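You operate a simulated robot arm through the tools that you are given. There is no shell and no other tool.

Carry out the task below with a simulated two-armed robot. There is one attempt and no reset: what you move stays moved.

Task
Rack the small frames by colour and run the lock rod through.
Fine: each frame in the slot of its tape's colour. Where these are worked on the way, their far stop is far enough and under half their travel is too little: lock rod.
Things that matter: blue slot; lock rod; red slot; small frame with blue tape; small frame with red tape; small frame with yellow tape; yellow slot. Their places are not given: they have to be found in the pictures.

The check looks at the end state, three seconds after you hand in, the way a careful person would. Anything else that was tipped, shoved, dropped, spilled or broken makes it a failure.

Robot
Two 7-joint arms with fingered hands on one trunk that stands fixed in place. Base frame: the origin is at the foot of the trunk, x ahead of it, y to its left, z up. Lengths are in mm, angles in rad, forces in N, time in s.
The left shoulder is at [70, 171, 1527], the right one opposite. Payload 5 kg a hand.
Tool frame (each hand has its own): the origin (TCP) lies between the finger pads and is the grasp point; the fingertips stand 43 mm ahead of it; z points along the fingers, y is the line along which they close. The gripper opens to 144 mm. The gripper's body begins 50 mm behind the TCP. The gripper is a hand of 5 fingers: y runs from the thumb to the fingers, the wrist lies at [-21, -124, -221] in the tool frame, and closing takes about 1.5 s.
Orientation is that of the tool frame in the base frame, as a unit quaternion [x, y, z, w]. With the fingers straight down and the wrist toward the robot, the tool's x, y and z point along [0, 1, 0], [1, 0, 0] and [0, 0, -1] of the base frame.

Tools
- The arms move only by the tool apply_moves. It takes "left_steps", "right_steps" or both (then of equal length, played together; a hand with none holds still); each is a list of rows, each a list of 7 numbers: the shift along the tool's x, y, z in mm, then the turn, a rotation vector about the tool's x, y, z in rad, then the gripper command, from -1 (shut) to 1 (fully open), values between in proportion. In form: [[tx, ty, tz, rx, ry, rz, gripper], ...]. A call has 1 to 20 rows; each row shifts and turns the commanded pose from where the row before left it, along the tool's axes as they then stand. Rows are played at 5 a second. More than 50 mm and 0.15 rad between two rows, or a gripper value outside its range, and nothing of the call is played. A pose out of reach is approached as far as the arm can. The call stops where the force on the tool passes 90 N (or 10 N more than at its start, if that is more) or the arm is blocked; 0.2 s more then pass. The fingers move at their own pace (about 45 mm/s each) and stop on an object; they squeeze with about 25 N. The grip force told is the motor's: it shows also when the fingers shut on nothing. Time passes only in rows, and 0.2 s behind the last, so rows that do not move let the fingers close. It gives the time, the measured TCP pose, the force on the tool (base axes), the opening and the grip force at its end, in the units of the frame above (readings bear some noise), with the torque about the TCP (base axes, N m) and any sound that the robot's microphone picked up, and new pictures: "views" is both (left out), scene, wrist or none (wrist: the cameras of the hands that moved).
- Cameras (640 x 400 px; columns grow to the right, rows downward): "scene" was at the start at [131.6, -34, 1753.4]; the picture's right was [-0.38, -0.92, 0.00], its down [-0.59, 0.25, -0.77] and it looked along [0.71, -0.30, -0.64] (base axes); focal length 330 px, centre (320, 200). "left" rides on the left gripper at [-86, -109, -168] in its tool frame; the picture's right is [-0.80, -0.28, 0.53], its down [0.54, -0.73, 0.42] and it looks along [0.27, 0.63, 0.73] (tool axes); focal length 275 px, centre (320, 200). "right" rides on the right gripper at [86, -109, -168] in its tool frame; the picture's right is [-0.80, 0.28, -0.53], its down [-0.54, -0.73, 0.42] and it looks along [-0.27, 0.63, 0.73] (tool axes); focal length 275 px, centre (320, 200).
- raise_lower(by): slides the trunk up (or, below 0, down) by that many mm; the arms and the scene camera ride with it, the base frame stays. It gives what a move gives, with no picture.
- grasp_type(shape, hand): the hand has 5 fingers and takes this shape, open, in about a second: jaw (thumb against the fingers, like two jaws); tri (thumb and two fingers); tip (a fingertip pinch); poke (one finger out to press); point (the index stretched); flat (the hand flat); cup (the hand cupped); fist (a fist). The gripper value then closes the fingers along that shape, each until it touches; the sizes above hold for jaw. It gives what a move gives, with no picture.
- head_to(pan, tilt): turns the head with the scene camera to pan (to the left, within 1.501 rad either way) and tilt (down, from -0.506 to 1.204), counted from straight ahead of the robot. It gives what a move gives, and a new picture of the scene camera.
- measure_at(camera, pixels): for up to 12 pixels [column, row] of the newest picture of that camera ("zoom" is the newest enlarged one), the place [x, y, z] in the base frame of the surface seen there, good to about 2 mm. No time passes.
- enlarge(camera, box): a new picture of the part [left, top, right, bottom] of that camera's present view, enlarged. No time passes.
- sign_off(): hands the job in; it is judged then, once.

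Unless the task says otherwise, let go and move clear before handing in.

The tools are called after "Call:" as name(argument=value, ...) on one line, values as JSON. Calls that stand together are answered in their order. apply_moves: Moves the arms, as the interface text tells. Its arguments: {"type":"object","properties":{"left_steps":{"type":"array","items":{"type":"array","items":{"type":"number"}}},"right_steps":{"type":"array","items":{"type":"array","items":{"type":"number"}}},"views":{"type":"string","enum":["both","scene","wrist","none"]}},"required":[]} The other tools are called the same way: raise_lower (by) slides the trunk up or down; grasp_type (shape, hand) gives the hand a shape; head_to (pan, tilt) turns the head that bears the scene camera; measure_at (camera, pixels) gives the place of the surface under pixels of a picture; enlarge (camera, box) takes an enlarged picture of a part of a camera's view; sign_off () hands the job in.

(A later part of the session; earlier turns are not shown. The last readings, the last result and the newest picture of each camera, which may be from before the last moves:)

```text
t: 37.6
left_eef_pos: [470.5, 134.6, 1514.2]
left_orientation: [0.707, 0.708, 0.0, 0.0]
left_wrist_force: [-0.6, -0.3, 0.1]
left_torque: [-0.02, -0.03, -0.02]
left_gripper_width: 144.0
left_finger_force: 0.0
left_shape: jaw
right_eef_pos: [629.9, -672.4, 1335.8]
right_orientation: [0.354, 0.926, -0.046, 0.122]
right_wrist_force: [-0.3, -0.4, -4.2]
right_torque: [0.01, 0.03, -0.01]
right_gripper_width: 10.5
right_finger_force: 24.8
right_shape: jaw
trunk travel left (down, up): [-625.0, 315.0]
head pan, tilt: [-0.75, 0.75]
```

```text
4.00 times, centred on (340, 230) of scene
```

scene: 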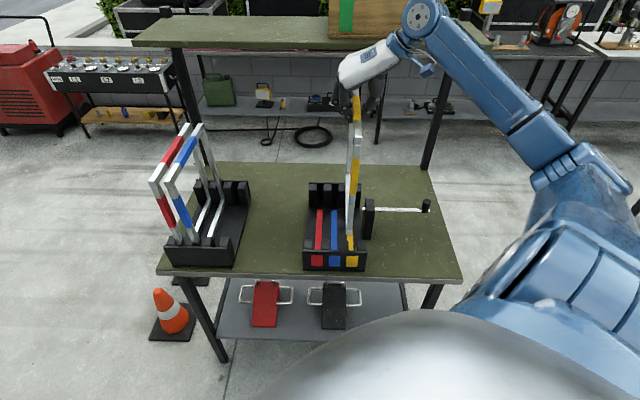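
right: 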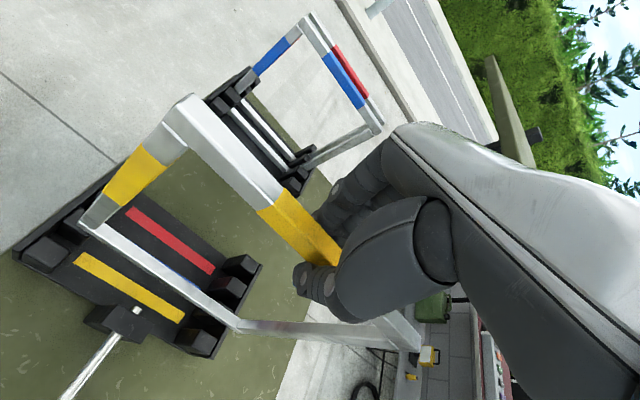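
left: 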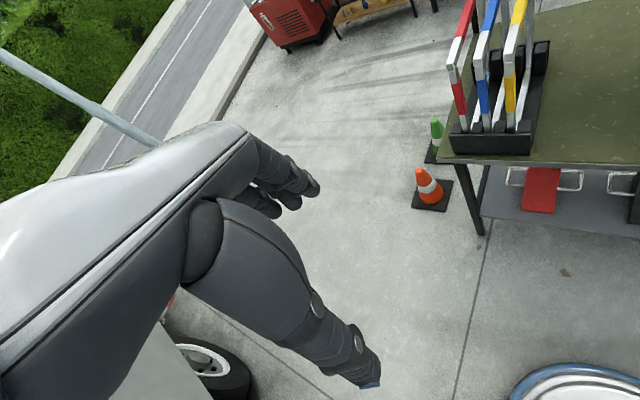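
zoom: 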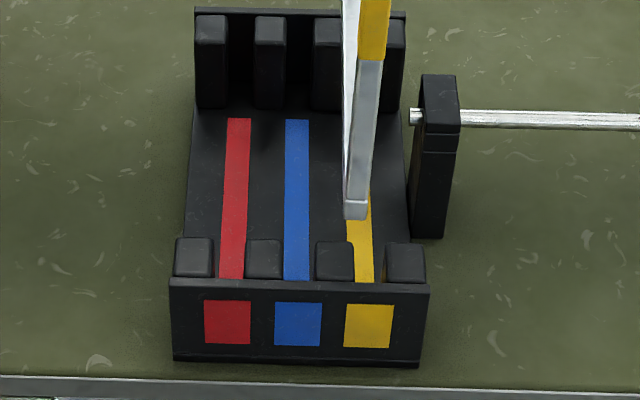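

Call:
enlarge(camera="right", box=[20, 170, 160, 290])

```text
3.33 times, centred on (90, 230) of right
```

zoom: 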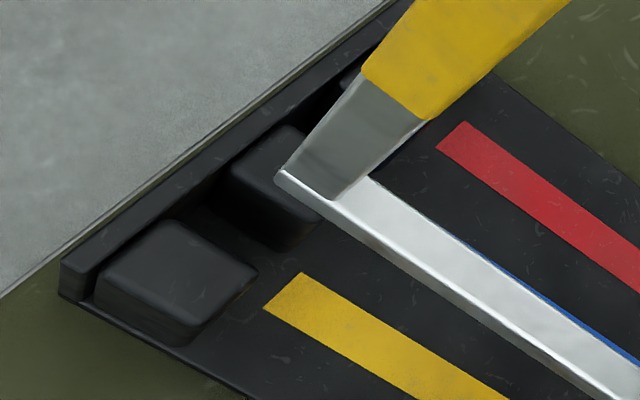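

Call:
measure_at(camera="zoom", pixels=[[340, 205], [372, 182], [430, 275], [465, 252], [540, 355], [580, 335], [300, 180], [320, 165], [410, 110], [150, 255], [215, 270], [235, 180]])

Call:
enlarge(camera="right", box=[160, 240, 300, 360])

```text
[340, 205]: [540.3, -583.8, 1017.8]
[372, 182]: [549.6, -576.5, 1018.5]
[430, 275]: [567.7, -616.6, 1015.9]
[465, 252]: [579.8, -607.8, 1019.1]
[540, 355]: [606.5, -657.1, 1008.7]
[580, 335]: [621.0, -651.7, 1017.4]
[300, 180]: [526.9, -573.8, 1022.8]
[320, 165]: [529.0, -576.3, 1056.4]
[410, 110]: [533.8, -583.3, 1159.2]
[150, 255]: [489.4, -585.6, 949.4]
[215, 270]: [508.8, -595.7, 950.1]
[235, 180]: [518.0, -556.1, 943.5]
```

```text
3.33 times, centred on (230, 300) of right
```

zoom: 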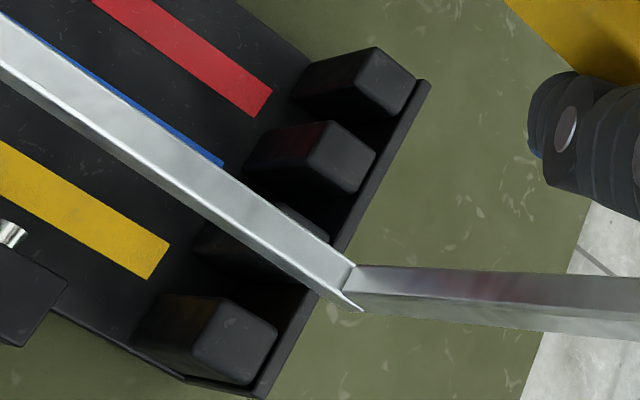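

Call:
measure_at(camera="zoom", pixels=[[345, 265], [318, 285], [250, 200], [220, 220], [160, 140], [130, 165], [235, 320], [320, 140], [205, 255], [220, 335], [370, 65], [155, 255]])

Call:
enlarge(camera="right", box=[140, 80, 300, 220])

```text
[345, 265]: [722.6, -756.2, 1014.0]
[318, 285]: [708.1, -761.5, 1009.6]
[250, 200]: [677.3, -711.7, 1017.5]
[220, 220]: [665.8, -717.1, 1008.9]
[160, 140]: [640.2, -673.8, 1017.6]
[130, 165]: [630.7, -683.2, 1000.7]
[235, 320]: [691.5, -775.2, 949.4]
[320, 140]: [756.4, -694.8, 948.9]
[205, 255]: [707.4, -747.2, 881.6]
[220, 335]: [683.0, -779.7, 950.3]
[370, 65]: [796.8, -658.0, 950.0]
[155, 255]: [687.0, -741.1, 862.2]
```

```text
2.86 times, centred on (220, 150) of right
```

zoom: 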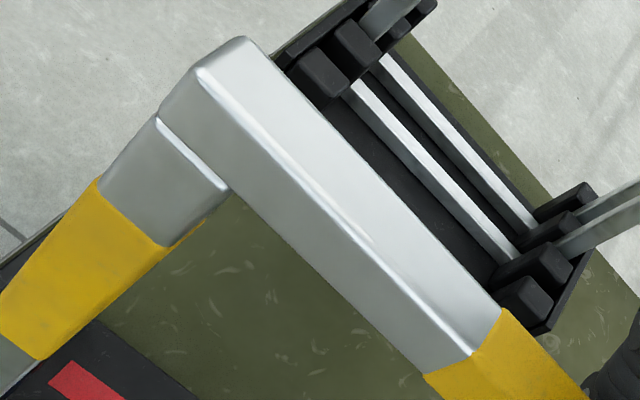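

Call:
measure_at(camera="zoom", pixels=[[205, 85], [195, 100], [250, 55], [340, 230], [320, 235], [385, 190], [450, 345], [425, 340], [490, 310], [170, 170], [130, 220], [190, 190]])

```text
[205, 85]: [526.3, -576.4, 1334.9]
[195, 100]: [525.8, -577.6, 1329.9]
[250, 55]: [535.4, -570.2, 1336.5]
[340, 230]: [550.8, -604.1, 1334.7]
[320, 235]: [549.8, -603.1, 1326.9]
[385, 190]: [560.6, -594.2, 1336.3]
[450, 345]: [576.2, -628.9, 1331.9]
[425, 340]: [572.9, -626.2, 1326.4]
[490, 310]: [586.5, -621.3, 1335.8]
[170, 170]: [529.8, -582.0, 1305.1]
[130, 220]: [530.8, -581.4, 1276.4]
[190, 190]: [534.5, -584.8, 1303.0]
```

Call:
enlarge(camera="right", box=[30, 190, 110, 260])

```text
5.71 times, centred on (70, 225) of right
```

zoom: 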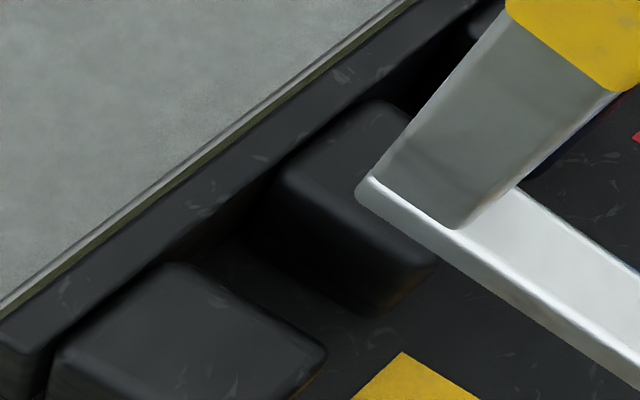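

Call:
measure_at(camera="zoom", pixels=[[180, 275], [250, 310], [310, 345], [70, 350], [285, 185], [330, 205], [380, 235], [300, 225], [380, 110], [375, 360], [420, 385], [240, 180]])

Call:
enlarge(camera="scene", box=[335, 225, 375, 265])

```text
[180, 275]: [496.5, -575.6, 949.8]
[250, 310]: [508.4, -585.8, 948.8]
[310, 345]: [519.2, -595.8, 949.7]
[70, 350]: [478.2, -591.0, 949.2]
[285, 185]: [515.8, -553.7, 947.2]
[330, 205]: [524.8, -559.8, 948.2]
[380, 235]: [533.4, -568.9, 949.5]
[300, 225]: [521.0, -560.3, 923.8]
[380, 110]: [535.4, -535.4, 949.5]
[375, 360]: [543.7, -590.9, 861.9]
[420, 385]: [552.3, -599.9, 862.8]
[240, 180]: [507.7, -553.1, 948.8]
```

```text
10.00 times, centred on (355, 245) of scene
```

zoom: 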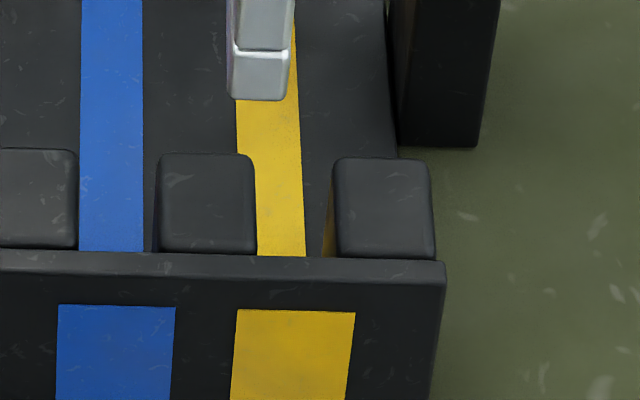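

Slot between guides spans t≈−53.5…−27 (centre −40); the frame's bar centre is at t≈−27.5 and its front face at s≈779 (should be ≈764). I'll shift −12.5 along u and −15.5 along v, then recheck.

Call:
apply_moves(right_steps=[[5.2, -3.9, -1.4, 0, 0, 0, -1], [5.2, -3.9, -1.4, 0, 0, 0, -1], [5.2, -3.9, -1.4, 0, 0, 0, -1], [0, 0, 0, 0, 0, 0, -1], [0, 0, 0, 0, 0, 0, -1]])

Call:
enlarge(camera="right", box=[20, 170, 160, 290])

```text
t: 38.8
left_eef_pos: [470.5, 135.1, 1514.2]
left_orientation: [0.707, 0.708, 0.0, -0.001]
left_wrist_force: [-0.5, 0.3, -1.5]
left_torque: [0.01, 0.02, 0.03]
left_gripper_width: 143.7
left_finger_force: 0.1
left_shape: jaw
right_eef_pos: [610.4, -669.6, 1334.6]
right_orientation: [0.354, 0.926, -0.047, 0.122]
right_wrist_force: [0.3, 0.4, -3.9]
right_torque: [0.01, 0.02, 0.04]
right_gripper_width: 10.5
right_finger_force: 25.0
right_shape: jaw
trunk travel left (down, up): [-625.0, 315.0]
head pan, tilt: [-0.75, 0.75]
```

scene: 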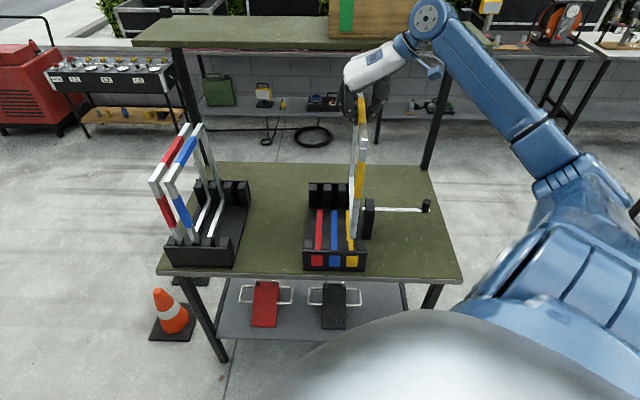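
right: 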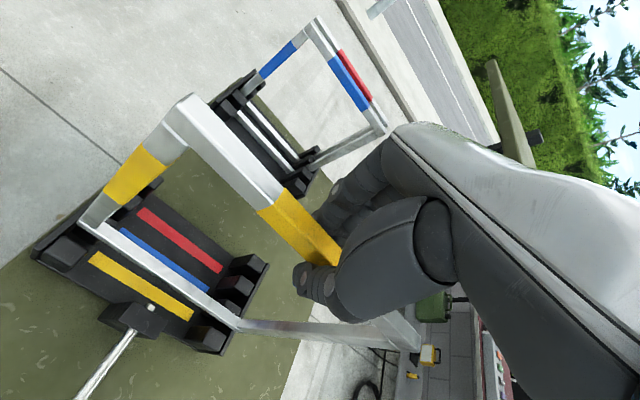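

```text
3.33 times, centred on (90, 230) of right
```

zoom: 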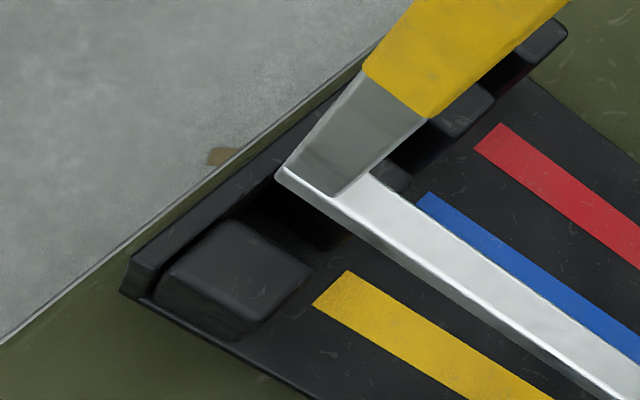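

Call:
measure_at(camera="zoom", pixels=[[340, 205], [372, 182], [430, 268], [465, 252], [540, 350], [580, 335], [290, 178], [240, 225], [305, 265], [165, 280], [400, 180], [285, 205]])

Call:
enlarge(camera="right", box=[160, 240, 300, 360])

```text
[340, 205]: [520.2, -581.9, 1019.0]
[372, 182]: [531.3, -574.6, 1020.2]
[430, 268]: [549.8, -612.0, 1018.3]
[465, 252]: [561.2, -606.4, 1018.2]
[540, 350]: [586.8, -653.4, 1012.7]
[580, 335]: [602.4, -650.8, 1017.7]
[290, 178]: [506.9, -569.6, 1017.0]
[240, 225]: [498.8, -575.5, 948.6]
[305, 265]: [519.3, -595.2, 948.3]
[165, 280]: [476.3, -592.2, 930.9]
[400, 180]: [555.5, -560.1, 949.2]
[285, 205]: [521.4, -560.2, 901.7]
```

```text
3.33 times, centred on (230, 300) of right
```

zoom: 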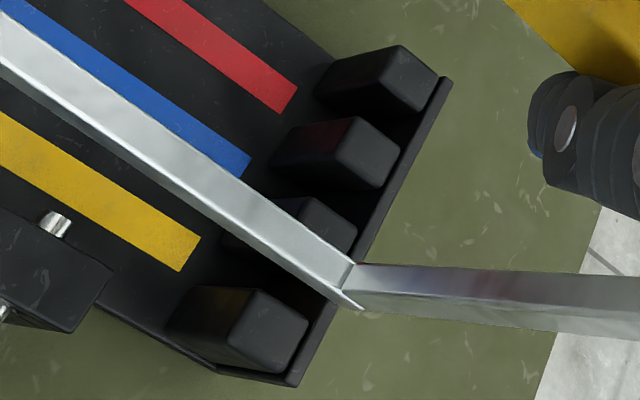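

Call:
measure_at(camera="zoom", pixels=[[345, 265], [318, 285], [250, 205], [222, 225], [150, 130], [125, 155], [250, 320], [300, 330], [345, 230], [310, 215], [290, 215], [255, 295]])

Call:
enlarge(camera="right", box=[195, 280, 255, 360])

```text
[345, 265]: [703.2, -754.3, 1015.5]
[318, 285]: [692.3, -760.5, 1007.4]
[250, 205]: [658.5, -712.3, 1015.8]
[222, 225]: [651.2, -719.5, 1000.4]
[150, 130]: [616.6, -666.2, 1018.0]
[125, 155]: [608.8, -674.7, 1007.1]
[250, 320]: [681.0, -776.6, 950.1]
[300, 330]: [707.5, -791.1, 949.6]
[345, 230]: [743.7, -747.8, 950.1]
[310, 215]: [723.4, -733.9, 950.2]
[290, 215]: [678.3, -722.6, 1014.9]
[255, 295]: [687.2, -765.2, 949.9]
```

```text
5.00 times, centred on (225, 320) of right
```

zoom: 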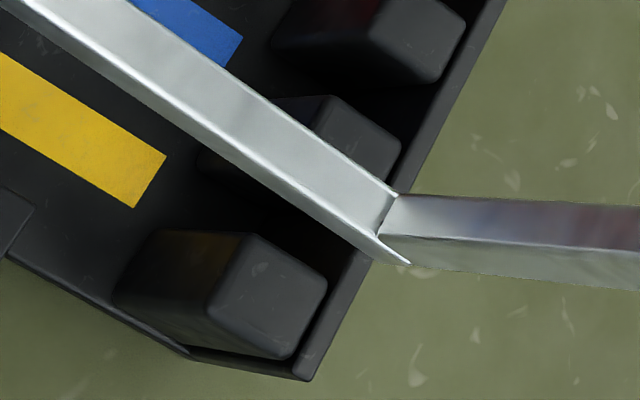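

Bottom bar is centred at t≈−38.5 versus the slot's −40.5. I'll shift −2 more and lower 40 mm to just above the guides.

Call:
apply_moves(right_steps=[[0, -2.2, 0, 0, 0, 0, -1], [2.6, 0, 9.7, 0, 0, 0, -1], [2.6, 0, 9.7, 0, 0, 0, -1], [2.6, 0, 9.7, 0, 0, 0, -1], [2.6, 0, 9.7, 0, 0, 0, -1], [0, 0, 0, 0, 0, 0, -1], [0, 0, 0, 0, 0, 0, -1]])

Call:
enlarge(camera="right", box=[20, 190, 140, 300])

Call:
enlarge(camera="right", box=[180, 260, 260, 360])

Call:
enlarge(camera="scene", box=[320, 200, 380, 275])

```text
t: 40.4
left_eef_pos: [471.4, 133.7, 1514.0]
left_orientation: [0.707, 0.708, 0.001, 0.0]
left_wrist_force: [-0.8, -0.5, -0.2]
left_torque: [0.0, -0.02, 0.03]
left_gripper_width: 143.9
left_finger_force: 0.0
left_shape: jaw
right_eef_pos: [608.3, -672.0, 1297.4]
right_orientation: [0.354, 0.926, -0.047, 0.122]
right_wrist_force: [0.0, -0.4, -3.7]
right_torque: [0.01, 0.0, 0.01]
right_gripper_width: 10.6
right_finger_force: 25.1
right_shape: jaw
trunk travel left (down, up): [-625.0, 315.0]
head pan, tilt: [-0.75, 0.75]
```

scene: 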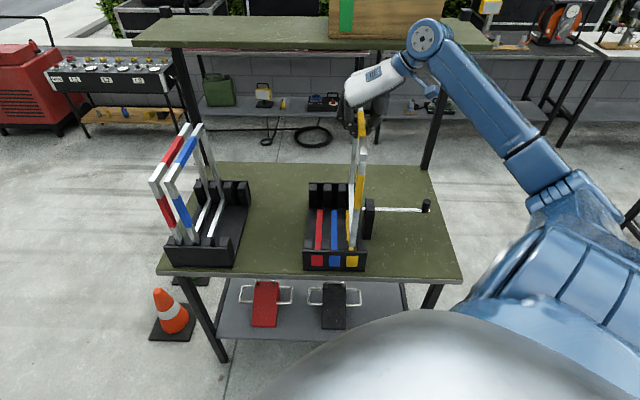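
right: 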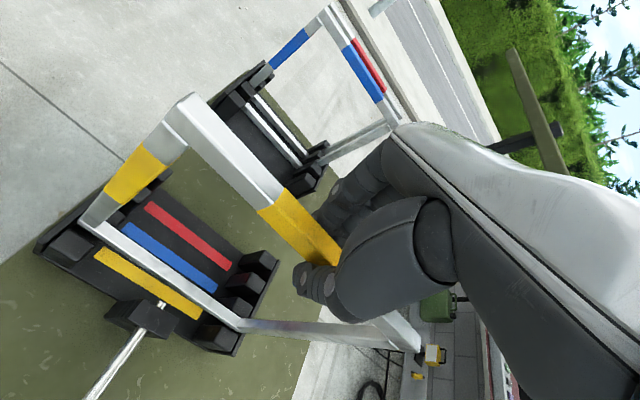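

```text
3.64 times, centred on (80, 245) of right
```

zoom: 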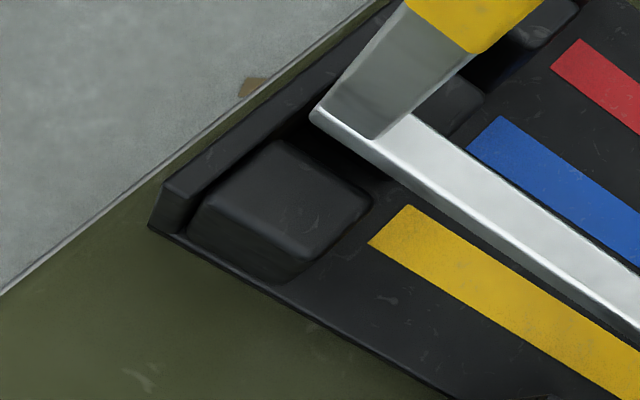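

```text
4.00 times, centred on (220, 310) of right
```

zoom: 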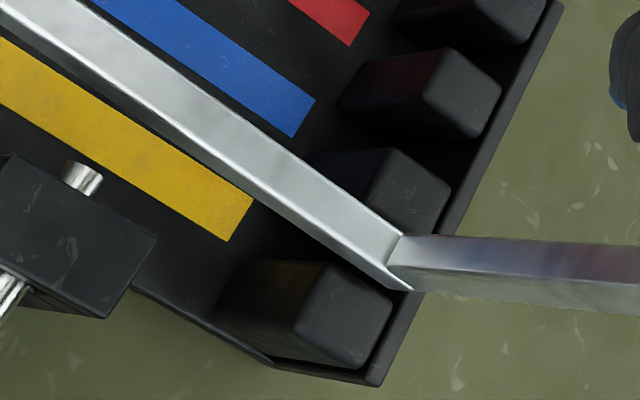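

```text
5.33 times, centred on (350, 238) of scene
```

zoom: 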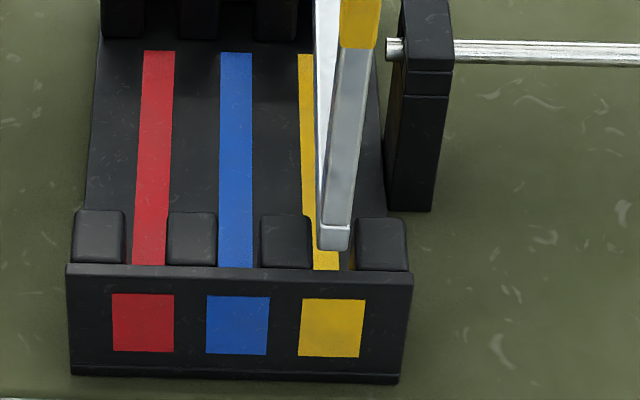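

Call:
measure_at(camera="right", pixels=[[233, 328], [220, 319], [236, 320], [226, 313], [223, 328], [234, 335], [200, 305], [243, 302], [252, 308]])

Call:
measure_at(camera="zoom", pixels=[[322, 240], [346, 238], [334, 242], [305, 225], [362, 225], [335, 232], [300, 240], [365, 260]])

```text
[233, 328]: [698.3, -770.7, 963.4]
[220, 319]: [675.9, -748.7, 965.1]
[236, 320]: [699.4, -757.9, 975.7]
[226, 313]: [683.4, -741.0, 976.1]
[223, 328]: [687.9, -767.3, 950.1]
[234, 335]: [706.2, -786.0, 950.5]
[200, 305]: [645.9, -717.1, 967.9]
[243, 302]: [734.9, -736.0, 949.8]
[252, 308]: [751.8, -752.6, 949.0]
```

```text
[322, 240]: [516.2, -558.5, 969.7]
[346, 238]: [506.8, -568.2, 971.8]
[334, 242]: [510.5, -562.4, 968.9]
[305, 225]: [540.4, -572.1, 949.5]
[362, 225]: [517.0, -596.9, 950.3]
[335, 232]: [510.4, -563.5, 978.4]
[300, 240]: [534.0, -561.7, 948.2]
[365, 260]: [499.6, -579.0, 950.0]
```

The frame's near end is 3 mm toward +u and the far end 2 mm toward −u, front face at s≈759. I'll turn +0.018 rad, shift +3.5 mm along v, and lower a bit into the guides.

Call:
apply_moves(right_steps=[[-3.4, -0.5, 0.9, -0.0047, 0, -0.0174, -1], [0, 0, 0, 0, 0, 0, -1], [2.6, 0, 9.7, 0, 0, 0, -1], [1.3, 0, 4.8, 0, 0, 0, -1], [0, 0, 0, 0, 0, 0, -1], [0, 0, 0, 0, 0, 0, -1]])

Call:
enlarge(camera="right", box=[180, 260, 260, 360])

Call:
enlarge(camera="scene", box=[320, 200, 380, 275])

```text
t: 41.8
left_eef_pos: [471.3, 134.7, 1515.4]
left_orientation: [0.707, 0.707, 0.0, 0.0]
left_wrist_force: [-0.1, 0.3, 0.0]
left_torque: [0.01, 0.03, -0.02]
left_gripper_width: 143.7
left_finger_force: 0.1
left_shape: jaw
right_eef_pos: [611.0, -677.1, 1280.7]
right_orientation: [0.347, 0.929, -0.045, 0.122]
right_wrist_force: [-0.2, 0.5, -4.5]
right_torque: [0.0, 0.0, -0.01]
right_gripper_width: 10.4
right_finger_force: 24.7
right_shape: jaw
trunk travel left (down, up): [-625.0, 315.0]
head pan, tilt: [-0.75, 0.75]
```

scene: 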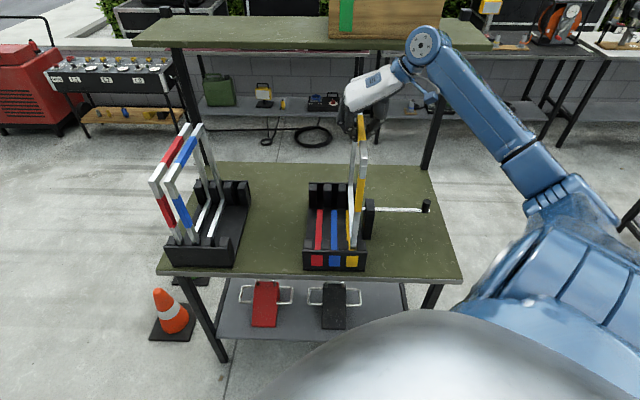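
right: 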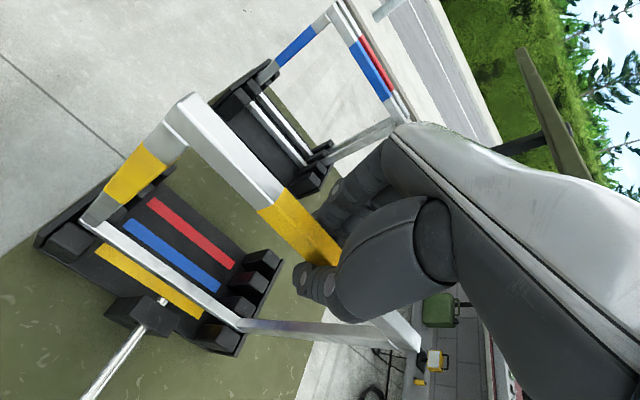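

```text
4.00 times, centred on (220, 310) of right
```

zoom: 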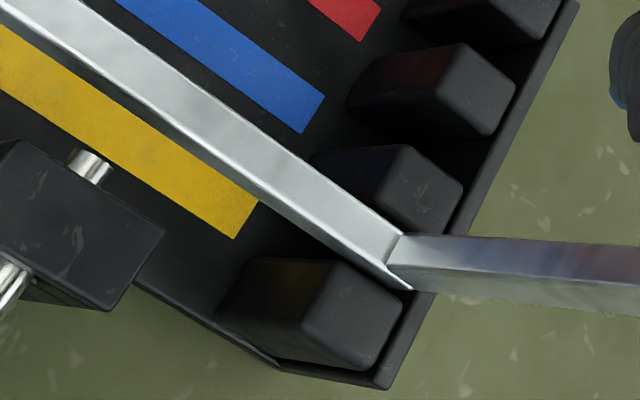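

```text
5.33 times, centred on (350, 238) of scene
```

zoom: 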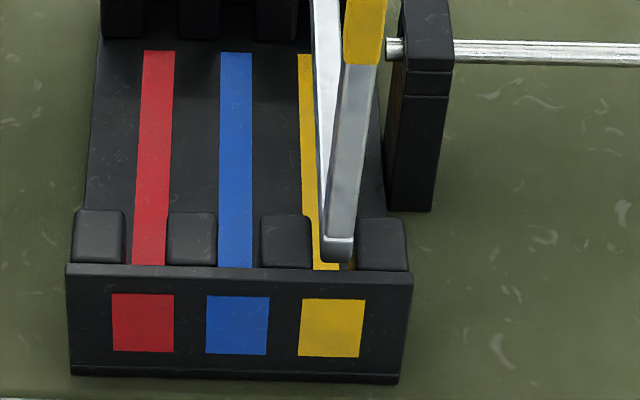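

No side force and the bar is inside the guides at both ends. Keep lowering toward the floor of the slot, slowing at the end.

Call:
apply_moves(right_steps=[[2.6, 0, 9.7, 0, 0, 0, -1], [2.6, 0, 9.7, 0, 0, 0, -1], [2.6, 0, 9.7, 0, 0, 0, -1], [2.6, 0, 9.7, 0, 0, 0, -1], [2.6, 0, 9.7, 0, 0, 0, -1], [2.6, 0, 9.7, 0, 0, 0, -1], [0, 0, 0, 0, 0, 0, -1], [0, 0, 0, 0, 0, 0, -1]])

Call:
enlarge(camera="scene", box=[310, 130, 390, 275])

```text
t: 43.6
left_eef_pos: [470.2, 135.2, 1514.5]
left_orientation: [0.707, 0.707, 0.0, 0.0]
left_wrist_force: [-0.4, 0.3, -0.2]
left_torque: [-0.01, 0.01, 0.03]
left_gripper_width: 143.6
left_finger_force: 0.1
left_shape: jaw
right_eef_pos: [611.0, -677.9, 1220.2]
right_orientation: [0.347, 0.929, -0.046, 0.122]
right_wrist_force: [0.2, -0.1, -3.8]
right_torque: [0.01, 0.05, 0.0]
right_gripper_width: 10.4
right_finger_force: 24.4
right_shape: jaw
trunk travel left (down, up): [-625.0, 315.0]
head pan, tilt: [-0.75, 0.75]
```

scene: 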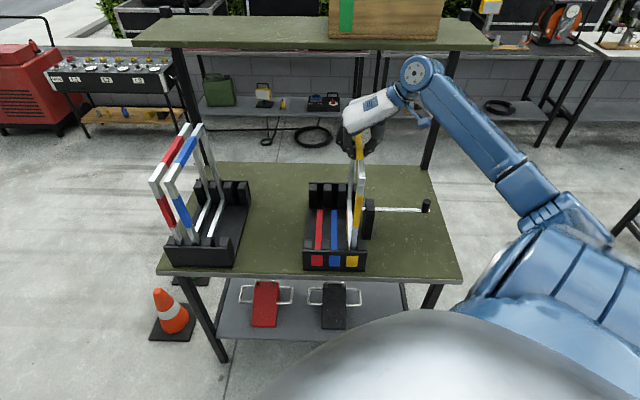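
right: 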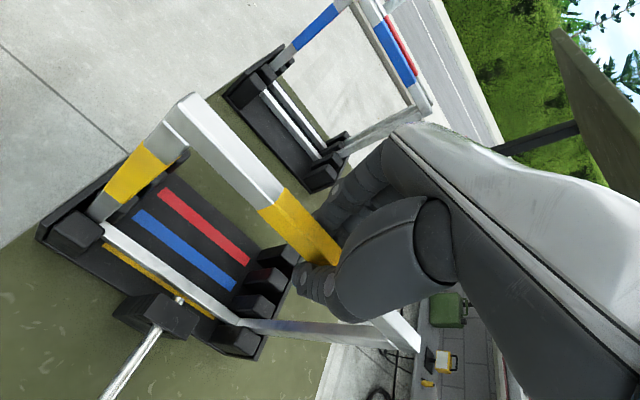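

```text
2.76 times, centred on (350, 202) of scene
```

zoom: 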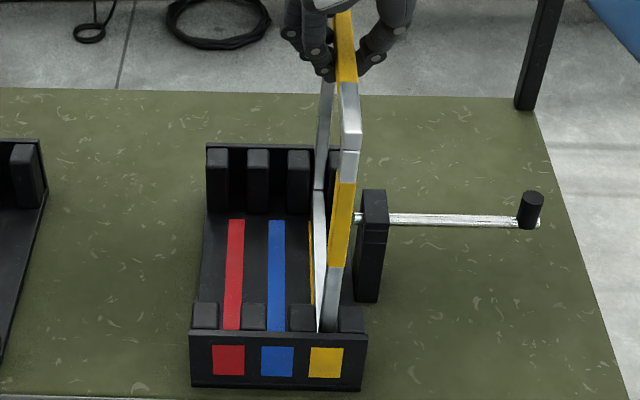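

It slides down freely; about 15 mm remain. I'll lower in 3–4 mm steps and look at the load.

Call:
apply_moves(right_steps=[[1, 0, 3.9, 0, 0, 0, -1], [1, 0, 3.9, 0, 0, 0, -1], [1, 0, 3.9, 0, 0, 0, -1], [0, 0, 0, 0, 0, 0, -1], [0, 0, 0, 0, 0, 0, -1]])

```text
t: 44.8
left_eef_pos: [471.8, 135.0, 1515.2]
left_orientation: [0.707, 0.708, 0.0, 0.001]
left_wrist_force: [-0.5, 0.4, 0.6]
left_torque: [0.0, 0.01, 0.03]
left_gripper_width: 143.9
left_finger_force: 0.1
left_shape: jaw
right_eef_pos: [612.3, -674.7, 1208.6]
right_orientation: [0.347, 0.929, -0.045, 0.122]
right_wrist_force: [1.3, 0.2, -3.7]
right_torque: [0.01, 0.0, -0.02]
right_gripper_width: 10.4
right_finger_force: 24.9
right_shape: jaw
trunk travel left (down, up): [-625.0, 315.0]
head pan, tilt: [-0.75, 0.75]
```

scene: 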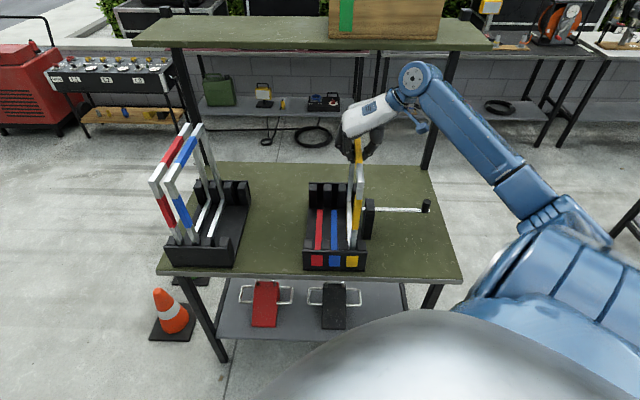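
right: 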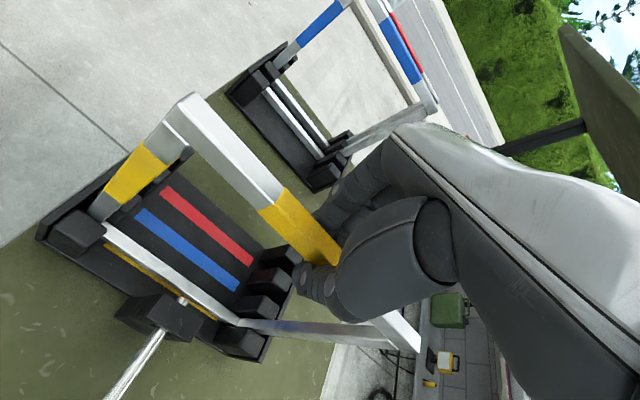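

Call:
apply_moves(right_steps=[[0.5, 0, 1.9, 0, 0, 0, -1], [0.5, 0, 1.9, 0, 0, 0, -1], [0.4, 0, 1.5, 0, 0, 0, -1], [0, 0, 0, 0, 0, 0, -1]], views="wrist")

```text
t: 45.8
left_eef_pos: [470.9, 135.3, 1514.5]
left_orientation: [0.707, 0.708, 0.0, 0.0]
left_wrist_force: [-0.2, -0.5, 0.2]
left_torque: [0.0, 0.0, 0.01]
left_gripper_width: 144.0
left_finger_force: 0.1
left_shape: jaw
right_eef_pos: [612.1, -674.5, 1203.2]
right_orientation: [0.346, 0.929, -0.045, 0.122]
right_wrist_force: [-1.0, 0.7, -2.4]
right_torque: [-0.04, -0.04, 0.01]
right_gripper_width: 10.4
right_finger_force: 25.1
right_shape: jaw
trunk travel left (down, up): [-625.0, 315.0]
head pan, tilt: [-0.75, 0.75]
```

right: 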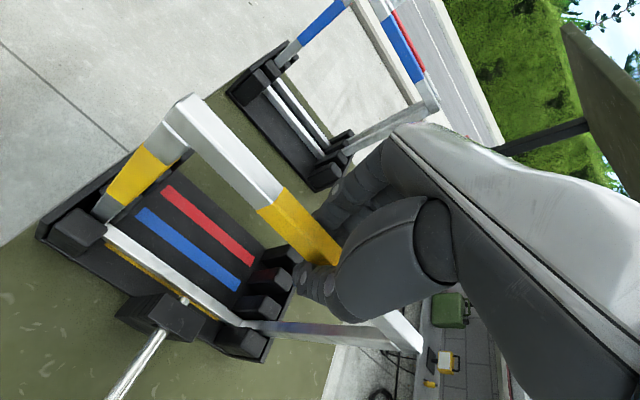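

Call:
apply_moves(right_steps=[[0.4, 0, 1.4, 0, 0, 0, -1], [0, 0, 0, 0, 0, 0, -1]], views="both")

Call:
measure_at(camera="right", pixels=[[190, 115], [183, 122], [205, 112], [225, 165], [218, 172], [240, 155], [130, 245], [170, 275], [210, 305], [140, 244], [180, 270], [230, 318]])

Call:
enlarge(camera="scene", box=[310, 120, 390, 275])

```text
t: 46.4
left_eef_pos: [471.6, 134.6, 1514.9]
left_orientation: [0.706, 0.708, 0.0, 0.0]
left_wrist_force: [0.0, 0.2, -0.2]
left_torque: [0.02, 0.03, -0.01]
left_gripper_width: 143.7
left_finger_force: 0.1
left_shape: jaw
right_eef_pos: [610.8, -675.2, 1202.3]
right_orientation: [0.346, 0.929, -0.046, 0.122]
right_wrist_force: [-0.4, -0.2, 0.2]
right_torque: [-0.08, -0.09, 0.0]
right_gripper_width: 10.7
right_finger_force: 24.8
right_shape: jaw
trunk travel left (down, up): [-625.0, 315.0]
head pan, tilt: [-0.75, 0.75]
```

scene: 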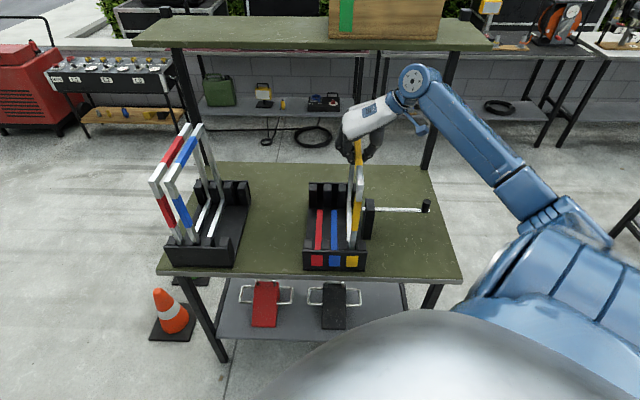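
right: 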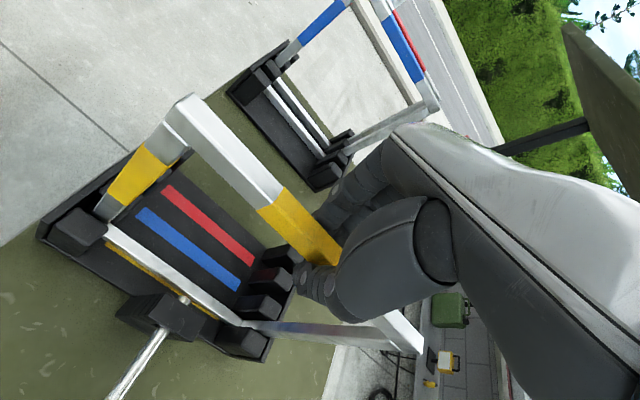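

```text
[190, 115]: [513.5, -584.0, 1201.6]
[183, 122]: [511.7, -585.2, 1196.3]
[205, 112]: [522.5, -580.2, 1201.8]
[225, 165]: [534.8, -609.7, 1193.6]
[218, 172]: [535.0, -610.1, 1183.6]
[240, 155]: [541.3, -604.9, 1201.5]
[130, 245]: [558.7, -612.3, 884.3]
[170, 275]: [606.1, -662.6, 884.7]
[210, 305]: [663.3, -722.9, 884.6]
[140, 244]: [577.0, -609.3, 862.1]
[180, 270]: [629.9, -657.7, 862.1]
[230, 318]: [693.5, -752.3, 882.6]
```

```text
2.58 times, centred on (350, 198) of scene
```

zoom: 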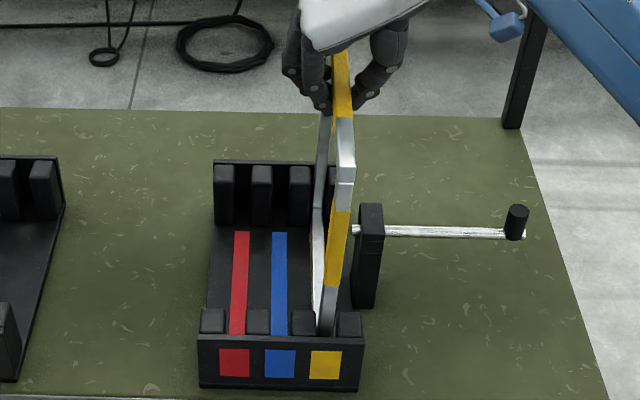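

The frame rests on the slot floor (load 0). I'll straighten it by +3 mm along u, then open and rise straight up.

Call:
apply_moves(right_steps=[[0, 1.5, 0, 0, 0, 0, -1], [0, 1.5, 0, 0, 0, 0, -1], [0, 0, 0, 0, 0, 0, -0.8], [0, 0, 0, 0, 0, 0, -0.65], [0, 0, 0, 0, 0, 0, -0.5], [0, 0, 0, 0, 0, 0, -0.4], [0, 0, 0, 0, 0, 0, -0.4], [0, 0, 0, 0, 0, 0, -0.4]])

Call:
enlarge(camera="right", box=[230, 160, 370, 340])

Call:
enlarge(camera="scene", box=[320, 110, 400, 200])

```text
t: 48.2
left_eef_pos: [470.7, 135.3, 1514.7]
left_orientation: [0.706, 0.708, 0.001, 0.0]
left_wrist_force: [-0.5, -0.4, 1.0]
left_torque: [0.02, -0.04, 0.0]
left_gripper_width: 143.8
left_finger_force: 0.0
left_shape: jaw
right_eef_pos: [614.7, -671.9, 1203.9]
right_orientation: [0.347, 0.929, -0.046, 0.122]
right_wrist_force: [0.5, 0.5, 0.3]
right_torque: [-0.01, 0.0, 0.02]
right_gripper_width: 42.9
right_finger_force: 0.1
right_shape: jaw
trunk travel left (down, up): [-625.0, 315.0]
head pan, tilt: [-0.75, 0.75]
```

scene: 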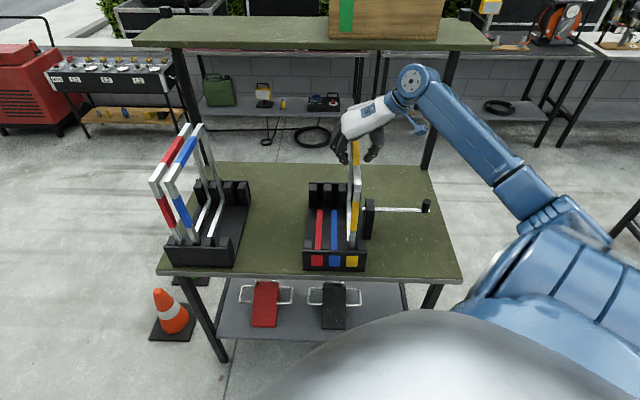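
right: 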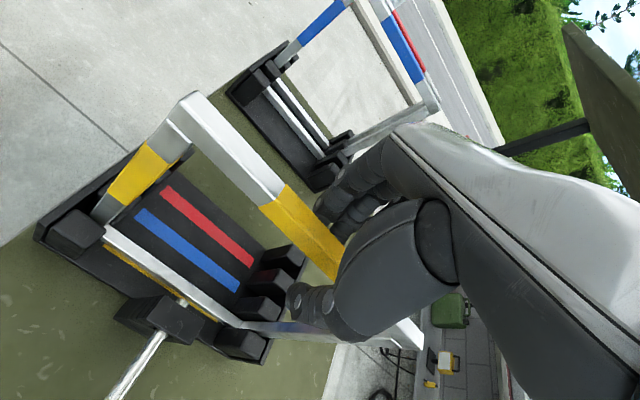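

```text
2.22 times, centred on (300, 250) of right
```

zoom: 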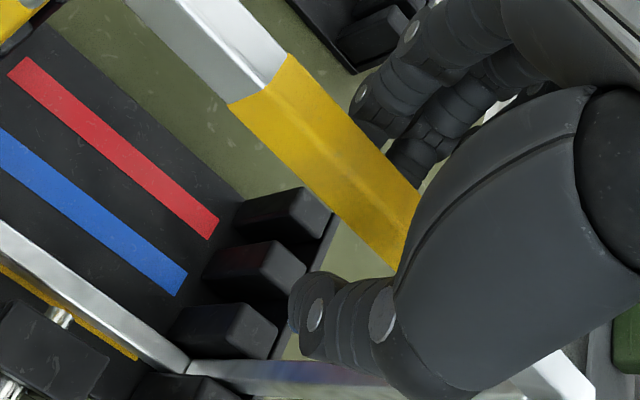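

```text
4.44 times, centred on (360, 155) of scene
```

zoom: 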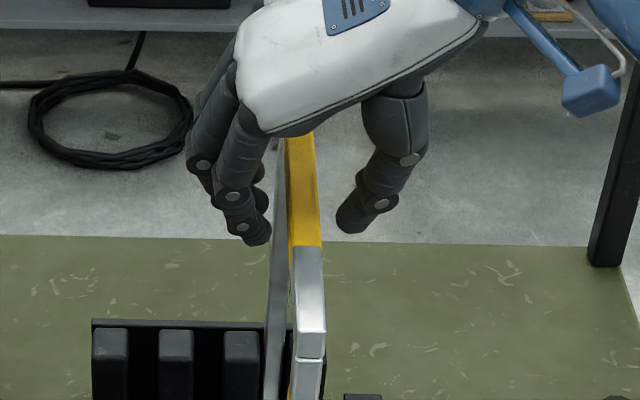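

The fingers are clear of the bar on both sides. I'll rise 110 mm straight up.

Call:
apply_moves(right_steps=[[-2.6, 0, -9.7, 0, 0, 0, -0.4], [-5.2, 0, -19.3, 0, 0, 0, -0.4], [-5.2, 0, -19.3, 0, 0, 0, -0.4], [-5.2, 0, -19.3, 0, 0, 0, -0.4], [-5.2, 0, -19.3, 0, 0, 0, -0.4], [-5.2, 0, -19.3, 0, 0, 0, -0.4], [0, 0, 0, 0, 0, 0, -0.4]])

Call:
enlarge(camera="scene", box=[310, 120, 390, 275])

Call:
enlarge(camera="scene", box=[140, 110, 260, 280])

```text
t: 49.8
left_eef_pos: [470.3, 135.0, 1515.3]
left_orientation: [0.706, 0.708, 0.0, 0.001]
left_wrist_force: [0.7, -0.4, -0.1]
left_torque: [-0.02, 0.0, -0.04]
left_gripper_width: 143.8
left_finger_force: 0.1
left_shape: jaw
right_eef_pos: [615.0, -673.2, 1311.7]
right_orientation: [0.346, 0.929, -0.046, 0.122]
right_wrist_force: [0.6, 0.1, -0.6]
right_torque: [-0.02, 0.05, -0.02]
right_gripper_width: 42.8
right_finger_force: 0.0
right_shape: jaw
trunk travel left (down, up): [-625.0, 315.0]
head pan, tilt: [-0.75, 0.75]
```

scene: 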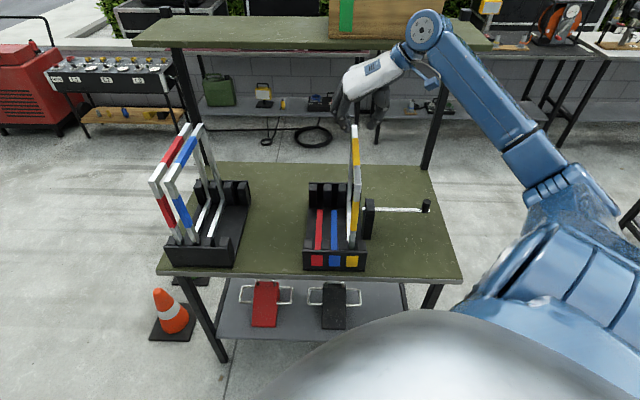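
right: 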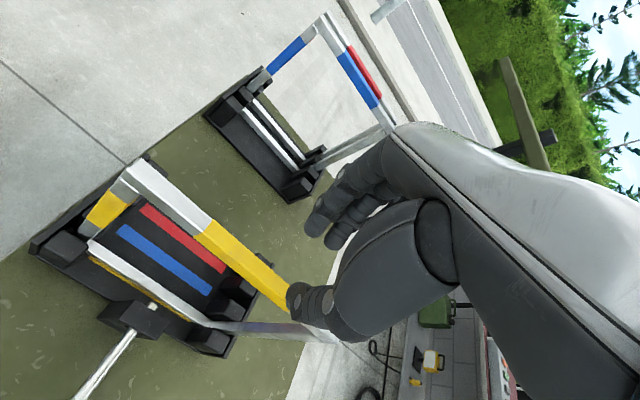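

```text
2.58 times, centred on (350, 198) of scene
```

zoom: 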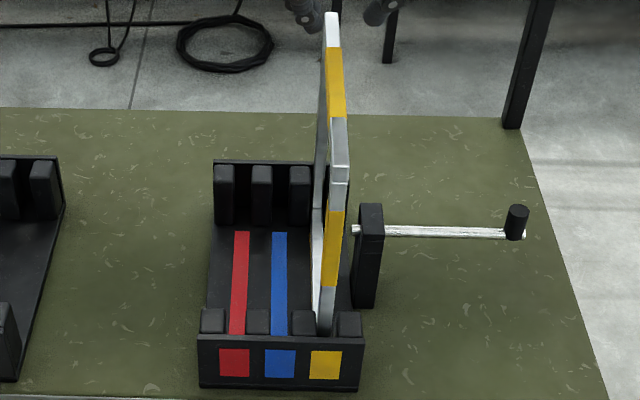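

```text
2.35 times, centred on (200, 195) of scene
```

zoom: 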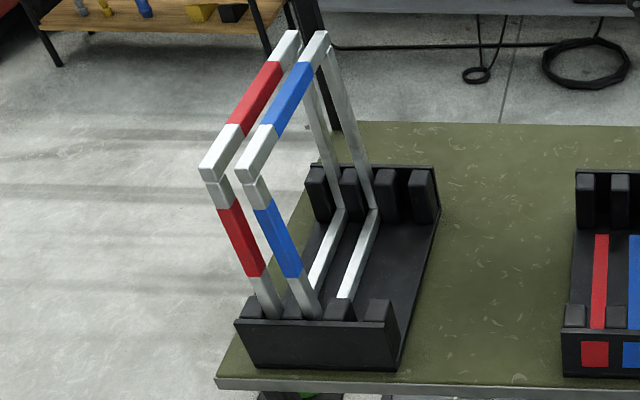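

Yellow stands in its slot. Blue now leans toward red; I'll measure the two remaining frames and the placed one.

Call:
measure_at(camera="zoom", pixels=[[245, 160], [262, 160], [255, 145], [288, 95], [318, 40], [305, 85], [215, 160], [230, 140], [262, 85], [285, 45], [300, 300], [350, 265]])

Call:
measure_at(camera="scene", pixels=[[354, 130], [356, 160], [357, 185], [352, 245], [353, 225], [355, 145]])

Call:
measure_at(camera="right", pixels=[[375, 70], [360, 100], [350, 75], [375, 90], [345, 55], [330, 40], [365, 75], [340, 60], [355, 90], [150, 185], [180, 215], [170, 200]])

```text
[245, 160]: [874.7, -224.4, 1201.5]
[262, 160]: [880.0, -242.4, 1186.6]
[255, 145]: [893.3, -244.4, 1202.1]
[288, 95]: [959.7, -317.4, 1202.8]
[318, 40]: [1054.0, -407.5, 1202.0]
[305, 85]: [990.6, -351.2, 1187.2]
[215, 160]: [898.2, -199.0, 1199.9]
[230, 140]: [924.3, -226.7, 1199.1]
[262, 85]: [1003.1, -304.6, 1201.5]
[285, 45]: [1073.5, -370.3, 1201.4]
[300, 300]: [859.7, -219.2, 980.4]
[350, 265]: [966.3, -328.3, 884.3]
```

```text
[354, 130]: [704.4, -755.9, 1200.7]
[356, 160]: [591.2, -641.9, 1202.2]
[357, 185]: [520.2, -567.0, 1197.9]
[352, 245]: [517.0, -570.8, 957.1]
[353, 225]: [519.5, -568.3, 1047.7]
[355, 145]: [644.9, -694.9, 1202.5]
```

```text
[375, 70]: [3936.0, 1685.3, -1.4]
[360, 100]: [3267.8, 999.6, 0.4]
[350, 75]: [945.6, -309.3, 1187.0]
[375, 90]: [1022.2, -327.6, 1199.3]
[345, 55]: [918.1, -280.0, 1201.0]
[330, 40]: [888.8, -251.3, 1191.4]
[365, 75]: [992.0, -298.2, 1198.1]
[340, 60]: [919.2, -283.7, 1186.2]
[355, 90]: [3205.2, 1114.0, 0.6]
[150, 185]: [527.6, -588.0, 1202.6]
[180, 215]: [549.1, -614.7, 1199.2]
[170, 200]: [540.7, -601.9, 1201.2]
```

Blue's top bar is at t≈450–469 (leaning), red's near face at 491.5: a 23 mm gap for the fingertips. I'll bring the hand over blue (TCP t≈454, s≈904), keeping its present yaw, which compensates the grip twist.

Call:
apply_moves(right_steps=[[-2.3, 41.2, 0.62, 0, 0, 0, -0.5], [-2.3, 41.2, 0.62, 0, 0, 0, -0.53], [-2.3, 41.2, 0.62, 0, 0, 0, -0.53], [-2.3, 41.2, 0.62, 0, 0, 0, -0.53], [-2.3, 41.2, 0.62, 0, 0, 0, -0.53], [-2.3, 41.2, 0.62, 0, 0, 0, -0.53], [-2.3, 41.2, 0.62, 0, 0, 0, -0.53], [-2.3, 41.2, 0.62, 0, 0, 0, -0.53], [-2.3, 41.2, 0.62, 0, 0, 0, -0.53], [-2.3, 41.2, 0.62, 0, 0, 0, -0.53], [-2.3, 41.2, 0.62, 0, 0, 0, -0.53], [-2.3, 41.2, 0.62, 0, 0, 0, -0.53], [0, 0, 0, 0, 0, 0, -0.53], [0, 0, 0, 0, 0, 0, -0.53]])

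Call:
enlarge(camera="right", box=[170, 60, 370, 340])

```text
t: 52.8
left_eef_pos: [470.3, 133.3, 1515.1]
left_orientation: [0.707, 0.707, 0.0, 0.0]
left_wrist_force: [-0.3, -0.7, 0.0]
left_torque: [0.02, -0.05, -0.01]
left_gripper_width: 143.9
left_finger_force: 0.0
left_shape: jaw
right_eef_pos: [959.1, -317.7, 1313.5]
right_orientation: [0.346, 0.929, -0.046, 0.123]
right_wrist_force: [-0.2, -0.2, 0.2]
right_torque: [0.02, -0.02, 0.01]
right_gripper_width: 33.9
right_finger_force: 0.0
right_shape: jaw
trunk travel left (down, up): [-625.0, 315.0]
head pan, tilt: [-0.75, 0.75]
```

scene: 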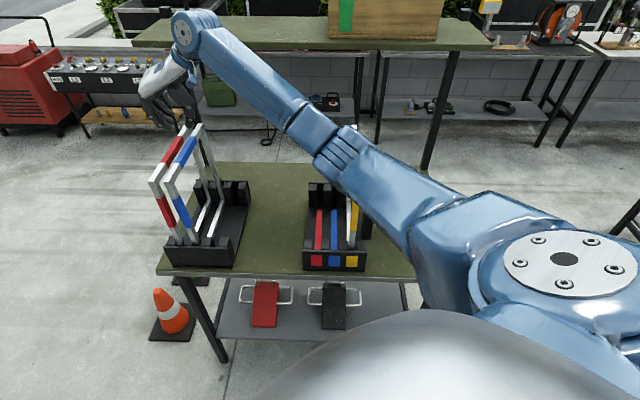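
right: 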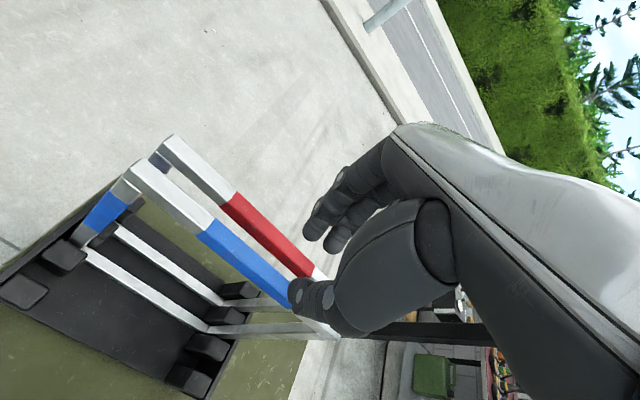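

```text
1.43 times, centred on (270, 200) of right
```

zoom: 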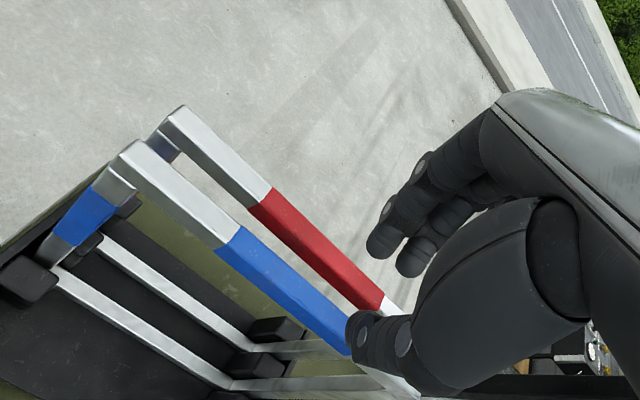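

Call:
measure_at(camera="right", pixels=[[225, 245], [240, 242], [250, 265], [268, 262], [200, 218], [150, 178], [265, 285], [245, 225], [262, 228], [280, 255], [300, 268], [220, 190]])

Call:
enlarge(camera="right", box=[200, 180, 340, 320])

```text
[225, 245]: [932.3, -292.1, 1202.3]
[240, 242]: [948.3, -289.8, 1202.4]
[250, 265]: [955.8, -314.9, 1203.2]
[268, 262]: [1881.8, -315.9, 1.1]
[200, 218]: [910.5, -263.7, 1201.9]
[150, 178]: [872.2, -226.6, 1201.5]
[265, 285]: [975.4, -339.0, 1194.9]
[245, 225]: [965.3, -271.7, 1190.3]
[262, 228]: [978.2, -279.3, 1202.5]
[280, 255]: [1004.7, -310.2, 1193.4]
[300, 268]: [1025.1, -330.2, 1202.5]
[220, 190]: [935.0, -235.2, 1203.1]
```

```text
2.86 times, centred on (270, 250) of right
```

zoom: 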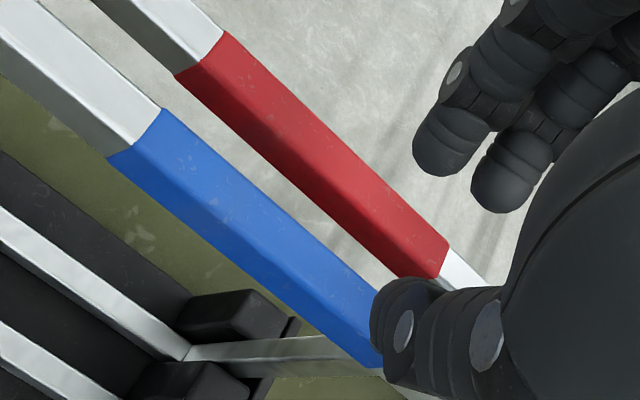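

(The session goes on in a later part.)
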